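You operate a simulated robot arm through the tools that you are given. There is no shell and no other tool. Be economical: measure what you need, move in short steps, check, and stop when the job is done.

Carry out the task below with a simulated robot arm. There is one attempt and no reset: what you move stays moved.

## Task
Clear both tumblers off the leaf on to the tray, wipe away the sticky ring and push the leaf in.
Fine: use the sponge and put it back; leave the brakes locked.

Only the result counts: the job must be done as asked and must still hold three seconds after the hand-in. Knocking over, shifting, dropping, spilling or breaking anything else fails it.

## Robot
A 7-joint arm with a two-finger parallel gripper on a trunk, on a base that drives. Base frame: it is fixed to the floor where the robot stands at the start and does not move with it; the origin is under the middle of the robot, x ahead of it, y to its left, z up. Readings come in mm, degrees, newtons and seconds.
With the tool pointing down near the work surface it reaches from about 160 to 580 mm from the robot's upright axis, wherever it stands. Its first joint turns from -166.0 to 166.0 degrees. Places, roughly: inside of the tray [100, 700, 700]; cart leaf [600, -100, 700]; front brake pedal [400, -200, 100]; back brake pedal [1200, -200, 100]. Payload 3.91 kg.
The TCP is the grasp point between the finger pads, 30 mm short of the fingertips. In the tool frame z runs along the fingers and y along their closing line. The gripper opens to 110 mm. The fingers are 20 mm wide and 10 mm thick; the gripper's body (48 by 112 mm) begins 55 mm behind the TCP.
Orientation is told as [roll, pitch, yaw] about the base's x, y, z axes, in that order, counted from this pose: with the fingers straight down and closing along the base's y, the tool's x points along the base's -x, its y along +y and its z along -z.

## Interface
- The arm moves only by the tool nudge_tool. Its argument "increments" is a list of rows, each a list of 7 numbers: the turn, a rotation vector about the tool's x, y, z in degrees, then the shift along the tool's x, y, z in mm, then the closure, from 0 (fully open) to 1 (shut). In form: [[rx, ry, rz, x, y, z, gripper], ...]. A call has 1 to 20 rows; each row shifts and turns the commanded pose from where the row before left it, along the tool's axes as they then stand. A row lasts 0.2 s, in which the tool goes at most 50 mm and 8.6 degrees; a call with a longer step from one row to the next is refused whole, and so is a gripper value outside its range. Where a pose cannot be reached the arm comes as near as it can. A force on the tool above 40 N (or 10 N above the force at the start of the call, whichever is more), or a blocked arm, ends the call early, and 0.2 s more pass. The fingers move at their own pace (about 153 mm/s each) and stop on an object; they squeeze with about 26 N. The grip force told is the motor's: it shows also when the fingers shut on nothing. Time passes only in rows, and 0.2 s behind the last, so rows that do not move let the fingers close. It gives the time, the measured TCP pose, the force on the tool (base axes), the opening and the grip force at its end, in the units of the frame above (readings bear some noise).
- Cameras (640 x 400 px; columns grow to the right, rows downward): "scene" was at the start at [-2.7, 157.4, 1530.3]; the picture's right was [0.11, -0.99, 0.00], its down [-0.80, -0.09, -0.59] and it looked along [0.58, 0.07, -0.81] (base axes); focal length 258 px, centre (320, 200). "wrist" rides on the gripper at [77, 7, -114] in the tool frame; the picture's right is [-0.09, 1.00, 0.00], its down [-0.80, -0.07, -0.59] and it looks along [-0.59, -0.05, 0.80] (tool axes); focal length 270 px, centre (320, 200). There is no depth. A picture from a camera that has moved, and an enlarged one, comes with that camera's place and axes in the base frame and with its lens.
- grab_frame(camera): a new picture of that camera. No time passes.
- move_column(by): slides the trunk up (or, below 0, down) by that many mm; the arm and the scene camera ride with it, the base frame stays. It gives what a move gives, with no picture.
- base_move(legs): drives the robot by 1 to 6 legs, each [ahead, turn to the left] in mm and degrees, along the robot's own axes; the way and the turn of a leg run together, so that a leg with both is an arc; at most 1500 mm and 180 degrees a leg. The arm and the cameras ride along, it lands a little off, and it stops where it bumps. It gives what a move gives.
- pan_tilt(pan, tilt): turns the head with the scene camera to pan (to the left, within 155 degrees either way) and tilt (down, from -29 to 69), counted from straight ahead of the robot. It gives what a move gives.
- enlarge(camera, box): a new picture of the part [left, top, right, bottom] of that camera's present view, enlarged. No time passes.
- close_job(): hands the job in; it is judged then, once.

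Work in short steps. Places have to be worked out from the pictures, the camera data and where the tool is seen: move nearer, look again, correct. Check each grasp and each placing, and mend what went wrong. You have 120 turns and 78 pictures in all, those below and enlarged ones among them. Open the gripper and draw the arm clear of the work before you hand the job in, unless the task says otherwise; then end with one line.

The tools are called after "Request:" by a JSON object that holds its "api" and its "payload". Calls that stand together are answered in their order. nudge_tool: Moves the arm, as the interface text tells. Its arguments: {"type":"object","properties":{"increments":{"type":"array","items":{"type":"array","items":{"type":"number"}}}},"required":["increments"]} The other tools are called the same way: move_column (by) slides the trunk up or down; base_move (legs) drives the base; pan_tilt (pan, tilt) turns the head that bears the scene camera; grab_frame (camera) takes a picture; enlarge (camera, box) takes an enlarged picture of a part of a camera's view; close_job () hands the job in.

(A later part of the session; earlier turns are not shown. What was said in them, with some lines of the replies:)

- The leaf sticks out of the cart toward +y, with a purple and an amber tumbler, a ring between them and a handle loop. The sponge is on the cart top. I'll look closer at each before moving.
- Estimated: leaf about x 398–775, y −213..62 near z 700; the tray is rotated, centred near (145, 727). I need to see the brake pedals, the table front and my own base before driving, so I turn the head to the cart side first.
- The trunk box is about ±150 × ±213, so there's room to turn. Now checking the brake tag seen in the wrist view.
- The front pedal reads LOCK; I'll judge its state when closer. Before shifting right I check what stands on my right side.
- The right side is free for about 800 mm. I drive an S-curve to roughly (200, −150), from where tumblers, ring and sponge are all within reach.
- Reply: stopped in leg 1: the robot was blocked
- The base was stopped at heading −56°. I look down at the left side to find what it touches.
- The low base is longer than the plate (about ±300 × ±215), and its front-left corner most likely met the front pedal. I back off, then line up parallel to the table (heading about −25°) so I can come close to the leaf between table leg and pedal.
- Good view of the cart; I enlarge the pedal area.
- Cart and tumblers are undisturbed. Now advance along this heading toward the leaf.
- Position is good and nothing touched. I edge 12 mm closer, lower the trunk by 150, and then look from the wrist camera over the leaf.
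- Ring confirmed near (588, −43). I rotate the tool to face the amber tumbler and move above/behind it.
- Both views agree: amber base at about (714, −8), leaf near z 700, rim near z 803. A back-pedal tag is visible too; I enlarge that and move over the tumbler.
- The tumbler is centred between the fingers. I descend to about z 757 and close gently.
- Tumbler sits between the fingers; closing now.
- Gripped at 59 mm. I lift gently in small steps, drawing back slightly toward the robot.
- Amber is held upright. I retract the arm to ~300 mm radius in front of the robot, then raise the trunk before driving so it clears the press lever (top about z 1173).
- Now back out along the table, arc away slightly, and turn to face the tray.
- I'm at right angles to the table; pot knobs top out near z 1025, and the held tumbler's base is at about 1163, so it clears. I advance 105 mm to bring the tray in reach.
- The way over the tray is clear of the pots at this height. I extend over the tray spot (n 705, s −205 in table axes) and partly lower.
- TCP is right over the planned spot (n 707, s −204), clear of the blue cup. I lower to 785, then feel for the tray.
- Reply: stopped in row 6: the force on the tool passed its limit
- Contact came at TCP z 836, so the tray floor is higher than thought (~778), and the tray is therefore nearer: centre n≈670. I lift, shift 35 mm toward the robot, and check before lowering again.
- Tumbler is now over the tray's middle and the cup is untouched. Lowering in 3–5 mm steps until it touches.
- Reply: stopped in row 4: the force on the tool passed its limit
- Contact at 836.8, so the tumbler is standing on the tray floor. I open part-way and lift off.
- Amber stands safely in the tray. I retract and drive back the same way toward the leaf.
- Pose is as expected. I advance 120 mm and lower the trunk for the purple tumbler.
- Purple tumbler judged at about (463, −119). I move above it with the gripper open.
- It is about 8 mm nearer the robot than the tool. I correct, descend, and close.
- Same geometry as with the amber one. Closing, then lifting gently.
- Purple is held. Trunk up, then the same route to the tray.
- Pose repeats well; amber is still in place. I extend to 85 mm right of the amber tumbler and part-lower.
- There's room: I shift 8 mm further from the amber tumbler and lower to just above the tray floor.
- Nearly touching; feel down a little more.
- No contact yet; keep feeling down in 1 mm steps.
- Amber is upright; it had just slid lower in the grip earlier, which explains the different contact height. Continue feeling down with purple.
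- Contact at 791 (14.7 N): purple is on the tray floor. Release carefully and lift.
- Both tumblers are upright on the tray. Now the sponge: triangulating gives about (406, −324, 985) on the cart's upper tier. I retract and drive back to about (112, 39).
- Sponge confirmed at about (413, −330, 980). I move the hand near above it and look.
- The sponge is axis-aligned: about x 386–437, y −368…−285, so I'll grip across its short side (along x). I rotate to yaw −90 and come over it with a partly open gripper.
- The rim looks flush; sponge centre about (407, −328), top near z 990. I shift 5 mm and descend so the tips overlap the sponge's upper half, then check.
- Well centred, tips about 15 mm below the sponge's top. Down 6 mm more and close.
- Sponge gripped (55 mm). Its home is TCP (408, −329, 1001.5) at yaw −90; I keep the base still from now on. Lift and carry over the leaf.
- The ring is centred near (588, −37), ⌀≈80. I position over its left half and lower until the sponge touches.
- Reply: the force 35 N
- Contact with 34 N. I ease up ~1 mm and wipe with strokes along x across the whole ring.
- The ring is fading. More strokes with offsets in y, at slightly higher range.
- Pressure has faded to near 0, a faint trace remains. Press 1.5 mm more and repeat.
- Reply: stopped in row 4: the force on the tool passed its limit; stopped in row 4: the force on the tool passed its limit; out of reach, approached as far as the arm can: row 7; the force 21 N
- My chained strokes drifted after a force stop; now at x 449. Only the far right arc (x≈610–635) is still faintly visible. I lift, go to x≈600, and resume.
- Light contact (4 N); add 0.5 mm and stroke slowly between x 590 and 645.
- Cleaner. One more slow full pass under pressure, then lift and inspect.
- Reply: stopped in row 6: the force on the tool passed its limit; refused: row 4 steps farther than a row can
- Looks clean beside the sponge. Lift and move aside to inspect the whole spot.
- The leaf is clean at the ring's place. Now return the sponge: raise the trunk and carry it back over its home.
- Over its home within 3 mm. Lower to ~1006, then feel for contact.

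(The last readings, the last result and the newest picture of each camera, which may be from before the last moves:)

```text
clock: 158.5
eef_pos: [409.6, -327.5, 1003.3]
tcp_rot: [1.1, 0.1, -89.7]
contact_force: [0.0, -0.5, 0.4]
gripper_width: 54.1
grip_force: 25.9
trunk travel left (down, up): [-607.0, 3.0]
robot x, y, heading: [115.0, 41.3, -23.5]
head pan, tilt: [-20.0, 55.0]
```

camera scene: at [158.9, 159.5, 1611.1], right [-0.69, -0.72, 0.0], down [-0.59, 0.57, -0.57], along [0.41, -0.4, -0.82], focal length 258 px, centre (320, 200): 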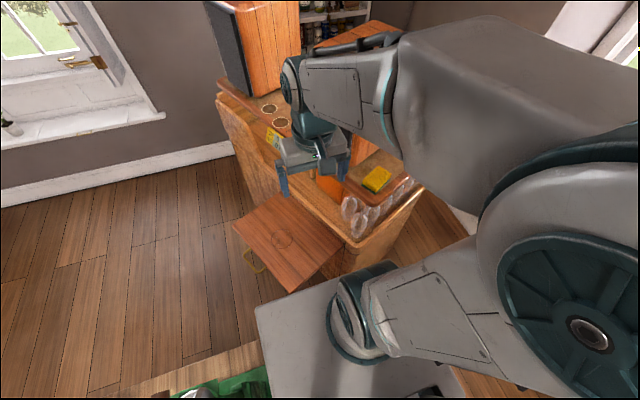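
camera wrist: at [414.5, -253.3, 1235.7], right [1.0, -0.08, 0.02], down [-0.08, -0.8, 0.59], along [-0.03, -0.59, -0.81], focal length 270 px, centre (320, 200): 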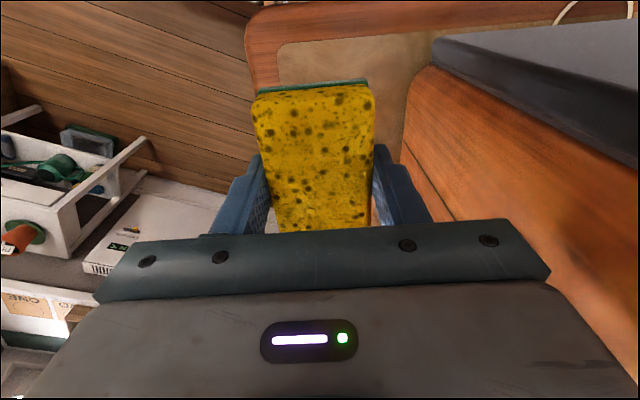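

Request:
{"api": "nudge_tool", "payload": {"increments": [[0, 0, 0, 0, -1, 1, 0.8], [0, 0, 0, 0, 0, 1, 0.8], [0, 0, 0, 0, 0, 1, 0.8], [0, 0, 0, 0, 0, 1, 0.8], [0, 0, 0, 0, 0, 0.7, 0.8], [0, 0, 0, 0, 0, 0, 0.8]]}}

```text
clock: 160.0
eef_pos: [409.1, -326.3, 1000.8]
tcp_rot: [1.3, -0.2, -89.7]
contact_force: [-2.9, 4.1, 18.7]
gripper_width: 54.0
grip_force: 26.3
trunk travel left (down, up): [-607.0, 3.0]
robot x, y, heading: [114.4, 43.6, -23.5]
head pan, tilt: [-20.0, 55.0]
stopped in row 6: the force on the tool passed its limit (the readings are from after the stop); the commanded pose is now the measured one
```

Contact: the sponge is down. Open slowly and lift away.

Request:
{"api": "nudge_tool", "payload": {"increments": [[0, 0, 0, 0, 0, -0.5, 0.45], [0, 0, 0, 0, 0, 0, 0.35], [0, 0, 0, 0, 0, 0, 0.28], [0, 0, 0, 0, 0, -10, 0.28], [0, 0, 0, 0, 0, -25, 0.28], [0, 0, 0, 0, 0, -35, 0.28], [0, 0, 0, 0, 0, -40, 0.28], [0, 0, 0, 20, 0, -20, 0.28], [0, 0, 0, 40, 0, 0, 0.28], [0, 0, 0, 40, 0, 0, 0.28], [0, 0, 0, 30, 0, 0, 0.28], [0, 0, 0, 0, 0, 0, 0.28]]}}

Request:
{"api": "grab_frame", "payload": {"camera": "wrist"}}

```text
clock: 162.6
eef_pos: [406.5, -196.9, 1128.7]
tcp_rot: [1.3, -0.2, -89.7]
contact_force: [0.3, 0.0, -0.5]
gripper_width: 79.3
grip_force: 0.0
trunk travel left (down, up): [-607.0, 3.0]
robot x, y, heading: [118.1, 43.8, -23.3]
head pan, tilt: [-20.0, 55.0]
```

```text
17 pictures are left
camera wrist: at [410.5, -119.2, 1243.3], right [1.0, -0.08, 0.02], down [-0.08, -0.8, 0.6], along [-0.03, -0.59, -0.8], focal length 270 px, centre (320, 200)
```

wrist: 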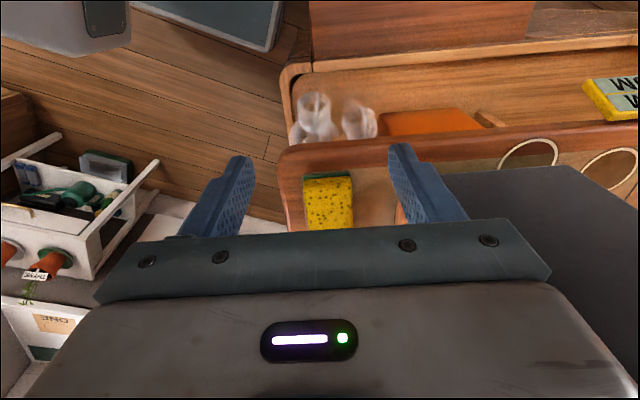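

Sponge is back in its place, flat. Now the leaf: I'll straddle the handle with open fingers and push its outer edge (y≈62) inward, with the tool tilted so the wrist stays clear of the cart's upper tier. First move out beyond the edge.

Request:
{"api": "nudge_tool", "payload": {"increments": [[0, 0, 0, 41, 10, 0, 0], [0, 0, 0, 41, 22, 0, 0], [0, 0, 0, 41, 22, 0, 0], [0, 0, 0, 41, 22, 0, 0], [0, 0, 0, 41, 25, 0, 0], [0, 0, 0, 41, 25, 0, 0], [0, 0, 0, 41, 27, 0, 0], [0, 0, 0, 41, 27, 0, 0], [0, -8.3, 0, 0, 0, 0, 0], [0, -8.3, 0, 0, 0, 0, 0], [0, -8.4, 0, 0, 0, 0, 0], [0, 0, 0, 0, 0, 0, 0]]}}

Request:
{"api": "move_column", "payload": {"by": -300}}

Request:
{"api": "grab_frame", "payload": {"camera": "wrist"}}

```text
clock: 165.2
eef_pos: [586.4, 129.7, 1132.2]
tcp_rot: [1.4, -25.2, -90.4]
contact_force: [0.1, 0.5, 0.1]
gripper_width: 110.2
grip_force: 0.1
trunk travel left (down, up): [-607.0, 3.0]
robot x, y, heading: [115.9, 42.3, -23.4]
head pan, tilt: [-20.0, 55.0]
```

```text
clock: 168.2
eef_pos: [586.2, 130.7, 831.9]
tcp_rot: [1.4, -25.2, -90.2]
contact_force: [0.8, -0.3, -0.1]
gripper_width: 109.8
grip_force: 0.2
trunk travel left (down, up): [-307.0, 303.0]
robot x, y, heading: [114.1, 39.4, -23.3]
head pan, tilt: [-20.0, 55.0]
```

```text
16 pictures are left
camera wrist: at [590.3, 249.0, 903.2], right [1.0, -0.07, 0.06], down [-0.09, -0.47, 0.88], along [-0.04, -0.88, -0.48], focal length 270 px, centre (320, 200)
```

wrist: 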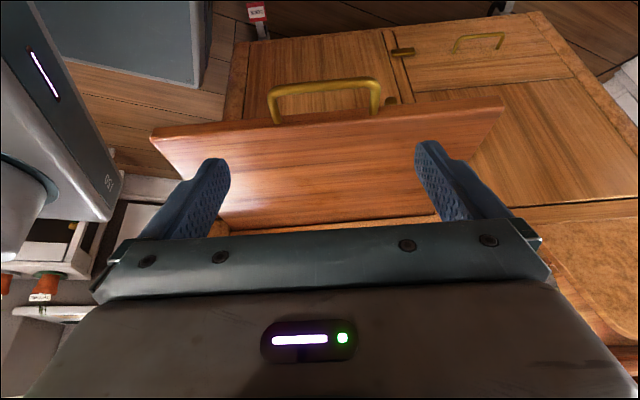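

The handle loop is ~100 mm wide, so instead I'll push its outer bar centrally (x≈593, y≈85) with closed fingers. Lower in front of it.

Request:
{"api": "nudge_tool", "payload": {"increments": [[0, 0, 0, 11.8, 4, 25.4, 1], [0, 0, 0, 11.8, 4, 25.4, 1], [0, 0, 0, 11.8, 0, 25.4, 1], [0, 0, 0, 11.8, 0, 25.4, 1], [0, 0, 0, 11.8, 0, 25.4, 1], [0, 0, 0, 0, 0, 0, 1]]}}

Request:
{"api": "grab_frame", "payload": {"camera": "wrist"}}

```text
clock: 169.6
eef_pos: [595.7, 130.0, 691.8]
tcp_rot: [1.5, -25.1, -90.3]
contact_force: [0.3, -0.1, 0.6]
gripper_width: 0.0
grip_force: 25.6
trunk travel left (down, up): [-307.0, 303.0]
robot x, y, heading: [116.1, 40.9, -23.6]
head pan, tilt: [-20.0, 55.0]
```

```text
15 pictures are left
camera wrist: at [600.9, 248.9, 762.9], right [1.0, -0.08, 0.06], down [-0.09, -0.47, 0.88], along [-0.04, -0.88, -0.48], focal length 270 px, centre (320, 200)
```

wrist: 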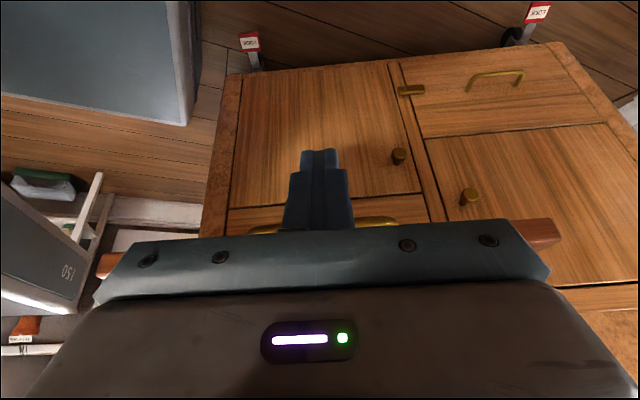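

Fingers are in front of the handle, tips below it. Both pedals are in view; I check them in close-up.

Request:
{"api": "enlarge", "payload": {"camera": "wrist", "box": [225, 20, 289, 60]}}

Request:
{"api": "enlarge", "payload": {"camera": "wrist", "box": [490, 0, 570, 50]}}

```text
10.00 times, centred on (257, 40) of wrist
camera zoom: at [600.9, 248.9, 762.9], right [1.0, -0.08, 0.06], down [-0.09, -0.47, 0.88], along [-0.04, -0.88, -0.48], focal length 2703 px, centre (950, 1800)
```

zoom: 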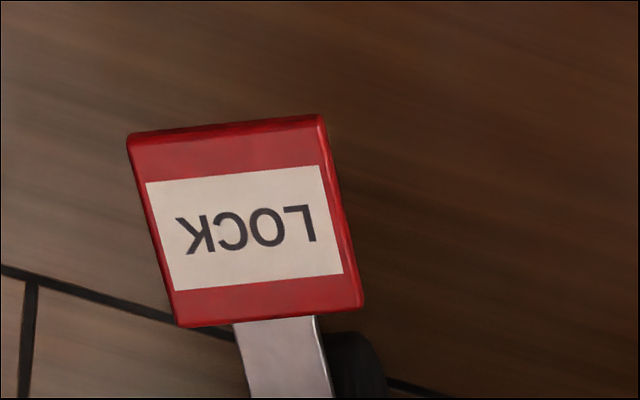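

```text
8.00 times, centred on (530, 25) of wrist
camera zoom: at [600.9, 248.9, 762.9], right [1.0, -0.08, 0.06], down [-0.09, -0.47, 0.88], along [-0.04, -0.88, -0.48], focal length 2162 px, centre (-1360, 1600)
```

zoom: 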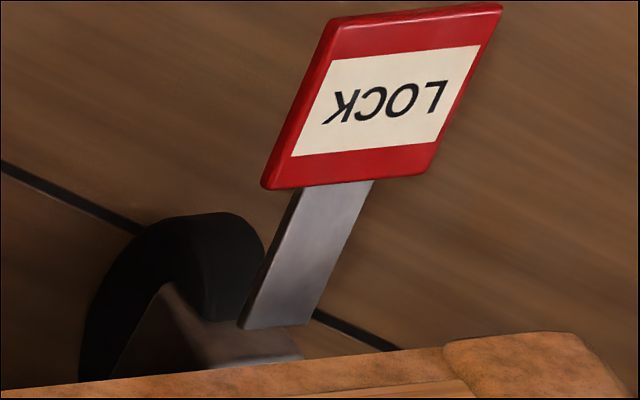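

Both pedals read LOCK and both slope down alike, i.e. pressed and locked. Now I push the handle slowly inward.

Request:
{"api": "nudge_tool", "payload": {"increments": [[0, 0, 0, -9.06, 0, 4.23, 1], [0, 0, 0, -9.06, 0, 4.23, 1], [0, 0, 0, -9.06, 0, 4.23, 1], [0, 0, 0, -9.06, 0, 4.23, 1], [0, 0, 0, -9.06, 0, 4.23, 1], [0, 0, 0, -9.06, 0, 4.23, 1], [0, 0, 0, -9.06, 0, 4.23, 1], [0, 0, 0, -9.06, 0, 4.23, 1], [0, 0, 0, 0, 0, 0, 1]]}}

Request:
{"api": "grab_frame", "payload": {"camera": "wrist"}}

```text
clock: 171.6
eef_pos: [597.7, 48.2, 693.1]
tcp_rot: [1.4, -25.2, -90.3]
contact_force: [-0.1, 3.9, -3.4]
gripper_width: 0.0
grip_force: 25.7
trunk travel left (down, up): [-307.0, 303.0]
robot x, y, heading: [115.2, 42.5, -23.3]
head pan, tilt: [-20.0, 55.0]
```

```text
12 pictures are left
camera wrist: at [602.3, 166.9, 764.2], right [1.0, -0.08, 0.06], down [-0.09, -0.47, 0.88], along [-0.04, -0.88, -0.48], focal length 270 px, centre (320, 200)
```

wrist: 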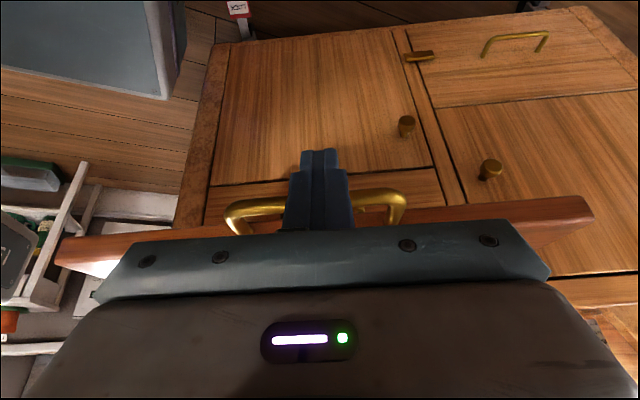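

The leaf slides at about 4 N. Continue pushing.

Request:
{"api": "nudge_tool", "payload": {"increments": [[0, 0, 0, -9.06, 0, 4.23, 1], [0, 0, 0, -9.06, 0, 4.23, 1], [0, 0, 0, -9.06, 0, 4.23, 1], [0, 0, 0, -9.06, 0, 4.23, 1], [0, 0, 0, -9.06, 0, 4.23, 1], [0, 0, 0, -9.06, 0, 4.23, 1], [0, 0, 0, -9.06, 0, 4.23, 1], [0, 0, 0, -9.06, 0, 4.23, 1], [0, 0, 0, -9.06, 0, 4.23, 1], [0, 0, 0, -9.06, 0, 4.23, 1], [0, 0, 0, -9.06, 0, 4.23, 1], [0, 0, 0, -9.06, 0, 4.23, 1], [0, 0, 0, -9.06, 0, 4.23, 1], [0, 0, 0, -9.06, 0, 4.23, 1], [0, 0, 0, -9.06, 0, 4.23, 1], [0, 0, 0, -9.06, 0, 4.23, 1], [0, 0, 0, 0, 0, 0, 1]]}}

Request:
{"api": "grab_frame", "payload": {"camera": "wrist"}}

```text
clock: 175.2
eef_pos: [597.7, -110.6, 692.4]
tcp_rot: [1.5, -25.2, -90.2]
contact_force: [-1.3, 3.5, -4.3]
gripper_width: 0.0
grip_force: 26.1
trunk travel left (down, up): [-307.0, 303.0]
robot x, y, heading: [115.6, 41.0, -23.7]
head pan, tilt: [-20.0, 55.0]
```

```text
11 pictures are left
camera wrist: at [603.0, 7.3, 764.4], right [1.0, -0.08, 0.06], down [-0.09, -0.47, 0.88], along [-0.04, -0.88, -0.48], focal length 270 px, centre (320, 200)
```

wrist: 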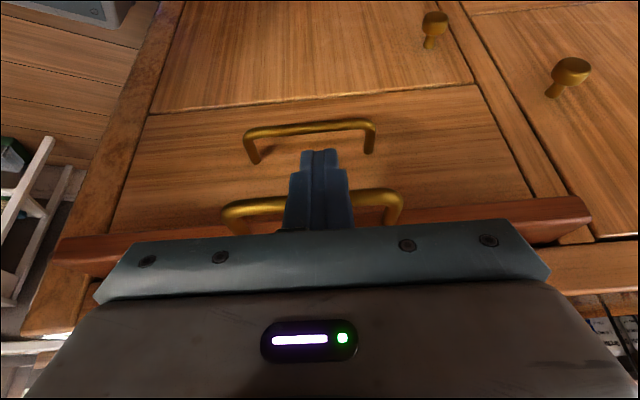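

About 45 mm remain. Continue in smaller steps until it stops.

Request:
{"api": "nudge_tool", "payload": {"increments": [[0, 0, 0, -7.25, 0, 3.38, 1], [0, 0, 0, -7.25, 0, 3.38, 1], [0, 0, 0, -7.25, 0, 3.38, 1], [0, 0, 0, -7.25, 0, 3.38, 1], [0, 0, 0, -4.53, 0, 2.11, 1], [0, 0, 0, -4.53, 0, 2.11, 1], [0, 0, 0, -4.53, 0, 2.11, 1], [0, 0, 0, -4.53, 0, 2.11, 1], [0, 0, 0, -4.53, 0, 2.11, 1], [0, 0, 0, -4.53, 0, 2.11, 1], [0, 0, 0, -4.53, 0, 2.11, 1], [0, 0, 0, 0, 0, 0, 1]]}}

Request:
{"api": "grab_frame", "payload": {"camera": "wrist"}}

```text
clock: 176.9
eef_pos: [598.4, -150.8, 693.0]
tcp_rot: [1.2, -24.8, -89.7]
contact_force: [-0.5, 7.5, -2.9]
gripper_width: 0.0
grip_force: 26.0
trunk travel left (down, up): [-307.0, 303.0]
robot x, y, heading: [113.7, 45.3, -23.2]
head pan, tilt: [-20.0, 55.0]
stopped in row 8: the force on the tool passed its limit (the readings are from after the stop); the commanded pose is now the measured one
```

```text
10 pictures are left
camera wrist: at [602.3, -32.6, 763.5], right [1.0, -0.07, 0.06], down [-0.08, -0.48, 0.87], along [-0.03, -0.88, -0.48], focal length 270 px, centre (320, 200)
```

wrist: 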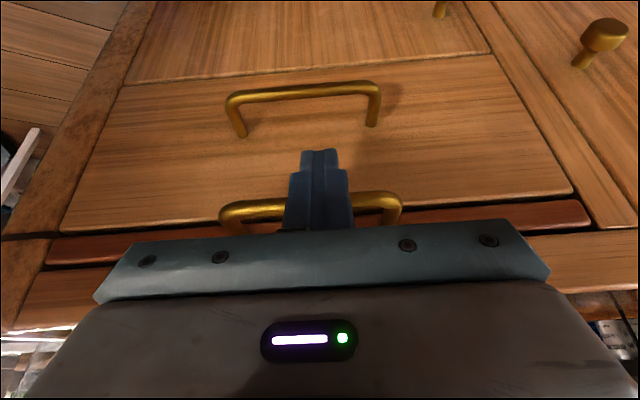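

It hit its stop and looks flush. A small extra push to confirm it is fully home.

Request:
{"api": "nudge_tool", "payload": {"increments": [[0, 0, 0, -2.7, 0, 1.27, 1], [0, 0, 0, -2.7, 0, 1.27, 1], [0, 0, 0, -2.7, 0, 1.27, 1], [0, 0, 0, 0, 0, 0, 1]]}}

```text
clock: 177.6
eef_pos: [598.4, -151.9, 689.3]
tcp_rot: [1.0, -24.5, -89.1]
contact_force: [-1.8, 7.1, -0.6]
gripper_width: 0.1
grip_force: 26.1
trunk travel left (down, up): [-307.0, 303.0]
robot x, y, heading: [111.8, 38.9, -22.4]
head pan, tilt: [-20.0, 55.0]
stopped in row 3: the force on the tool passed its limit (the readings are from after the stop); the commanded pose is now the measured one
```

Firmly at the stop. Draw back, rise, open the gripper and check from the side.

Request:
{"api": "nudge_tool", "payload": {"increments": [[0, 0, 0, 18, 0, -8.5, 1], [0, 0, 0, 36, 0, -17, 1], [0, 0, 0, 36, 0, -17, 1], [0, 0, 0, 36, 0, -17, 1], [0, 0, 0, -10, 0, -40, 0.5], [0, 0, 0, -10, 0, -40, 0], [0, 0, 0, -10, 0, -40, 0], [0, 0, 0, -10, 0, -40, 0], [0, 0, 0, 0, 0, 0, 0]]}}

Request:
{"api": "grab_frame", "payload": {"camera": "wrist"}}

Request:
{"api": "pan_tilt", "payload": {"pan": 5, "tilt": 50}}

Request:
{"api": "grab_frame", "payload": {"camera": "scene"}}

```text
clock: 179.6
eef_pos: [592.6, 18.0, 854.1]
tcp_rot: [1.0, -24.6, -89.3]
contact_force: [-0.3, 0.7, 0.6]
gripper_width: 110.1
grip_force: 0.0
trunk travel left (down, up): [-307.0, 303.0]
robot x, y, heading: [118.3, 40.9, -22.7]
head pan, tilt: [-20.0, 55.0]
```

```text
9 pictures are left
camera wrist: at [596.5, 136.2, 927.7], right [1.0, -0.06, 0.05], down [-0.08, -0.48, 0.87], along [-0.03, -0.87, -0.49], focal length 270 px, centre (320, 200)
```

wrist: 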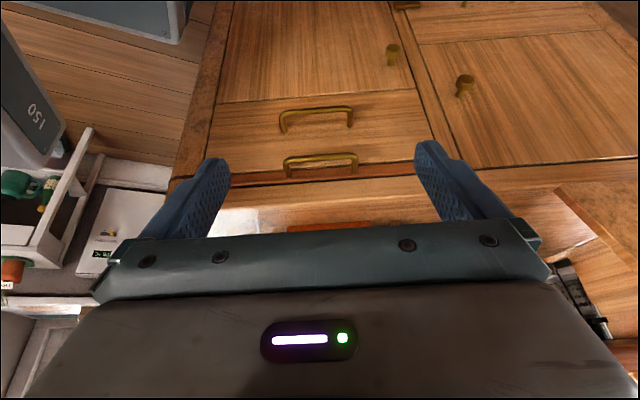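

```text
clock: 180.5
eef_pos: [593.8, 17.5, 855.0]
tcp_rot: [1.1, -24.6, -89.2]
contact_force: [-0.5, -0.1, -1.1]
gripper_width: 109.9
grip_force: 0.1
trunk travel left (down, up): [-307.0, 303.0]
robot x, y, heading: [112.4, 41.8, -22.6]
head pan, tilt: [5.0, 50.0]
```

```text
8 pictures are left
camera scene: at [177.0, 186.1, 1317.6], right [-0.31, -0.95, 0.0], down [-0.73, 0.23, -0.64], along [0.61, -0.2, -0.77], focal length 258 px, centre (320, 200)
```

scene: 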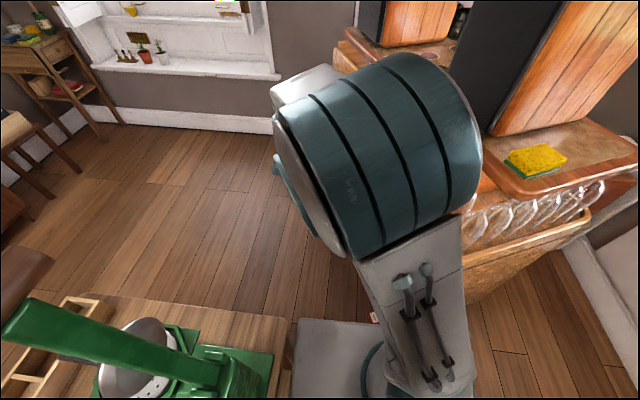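

Request:
{"api": "enlarge", "payload": {"camera": "wrist", "box": [170, 90, 450, 240]}}

Request:
{"api": "pan_tilt", "payload": {"pan": 100, "tilt": 45}}

Request:
{"api": "grab_frame", "payload": {"camera": "scene"}}

```text
2.29 times, centred on (310, 165) of wrist
camera zoom: at [596.7, 136.2, 927.1], right [1.0, -0.06, 0.05], down [-0.07, -0.48, 0.87], along [-0.03, -0.87, -0.49], focal length 618 px, centre (343, 280)
```

zoom: 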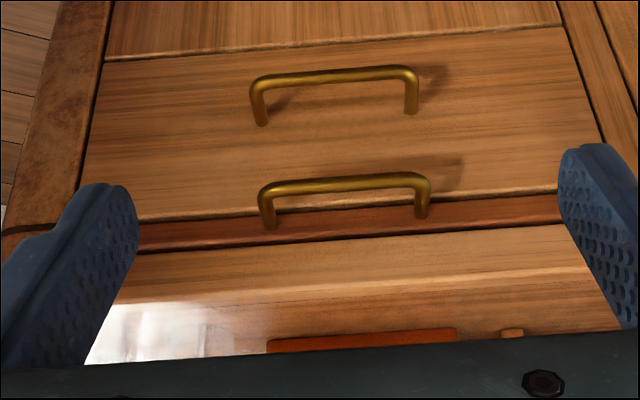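

```text
clock: 182.2
eef_pos: [593.0, 18.1, 854.5]
tcp_rot: [1.0, -24.6, -89.3]
contact_force: [0.1, -0.7, -0.1]
gripper_width: 110.0
grip_force: 0.0
trunk travel left (down, up): [-307.0, 303.0]
robot x, y, heading: [115.5, 43.0, -22.6]
head pan, tilt: [100.0, 45.0]
```

```text
6 pictures are left
camera scene: at [121.7, 288.9, 1324.5], right [0.98, -0.22, 0.0], down [-0.16, -0.69, -0.71], along [0.16, 0.69, -0.71], focal length 258 px, centre (320, 200)
```

scene: 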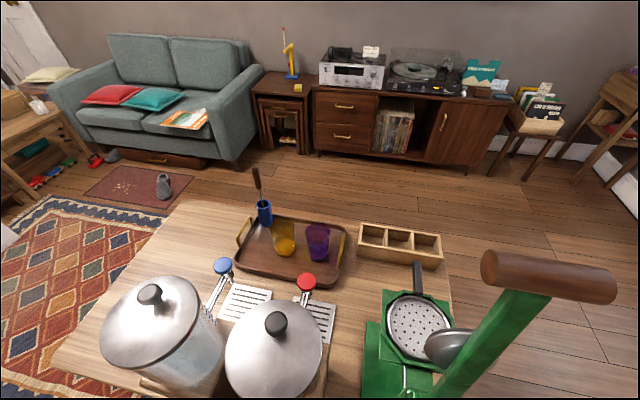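

The leaf is flush, both tumblers stand on the tray, the sponge is back, both pedals are down on LOCK and the gripper is open and clear. Handing in.

Request:
{"api": "close_job", "payload": {}}

```text
The job is handed in.
```

Both tumblers are on the tray, the ring is wiped away, the sponge is back in its place and the leaf is pushed in. Both brake pedals looked locked when last checked, just before I pushed the leaf. My base bumped to a stop near the front pedal early on, and nothing looked moved by it.
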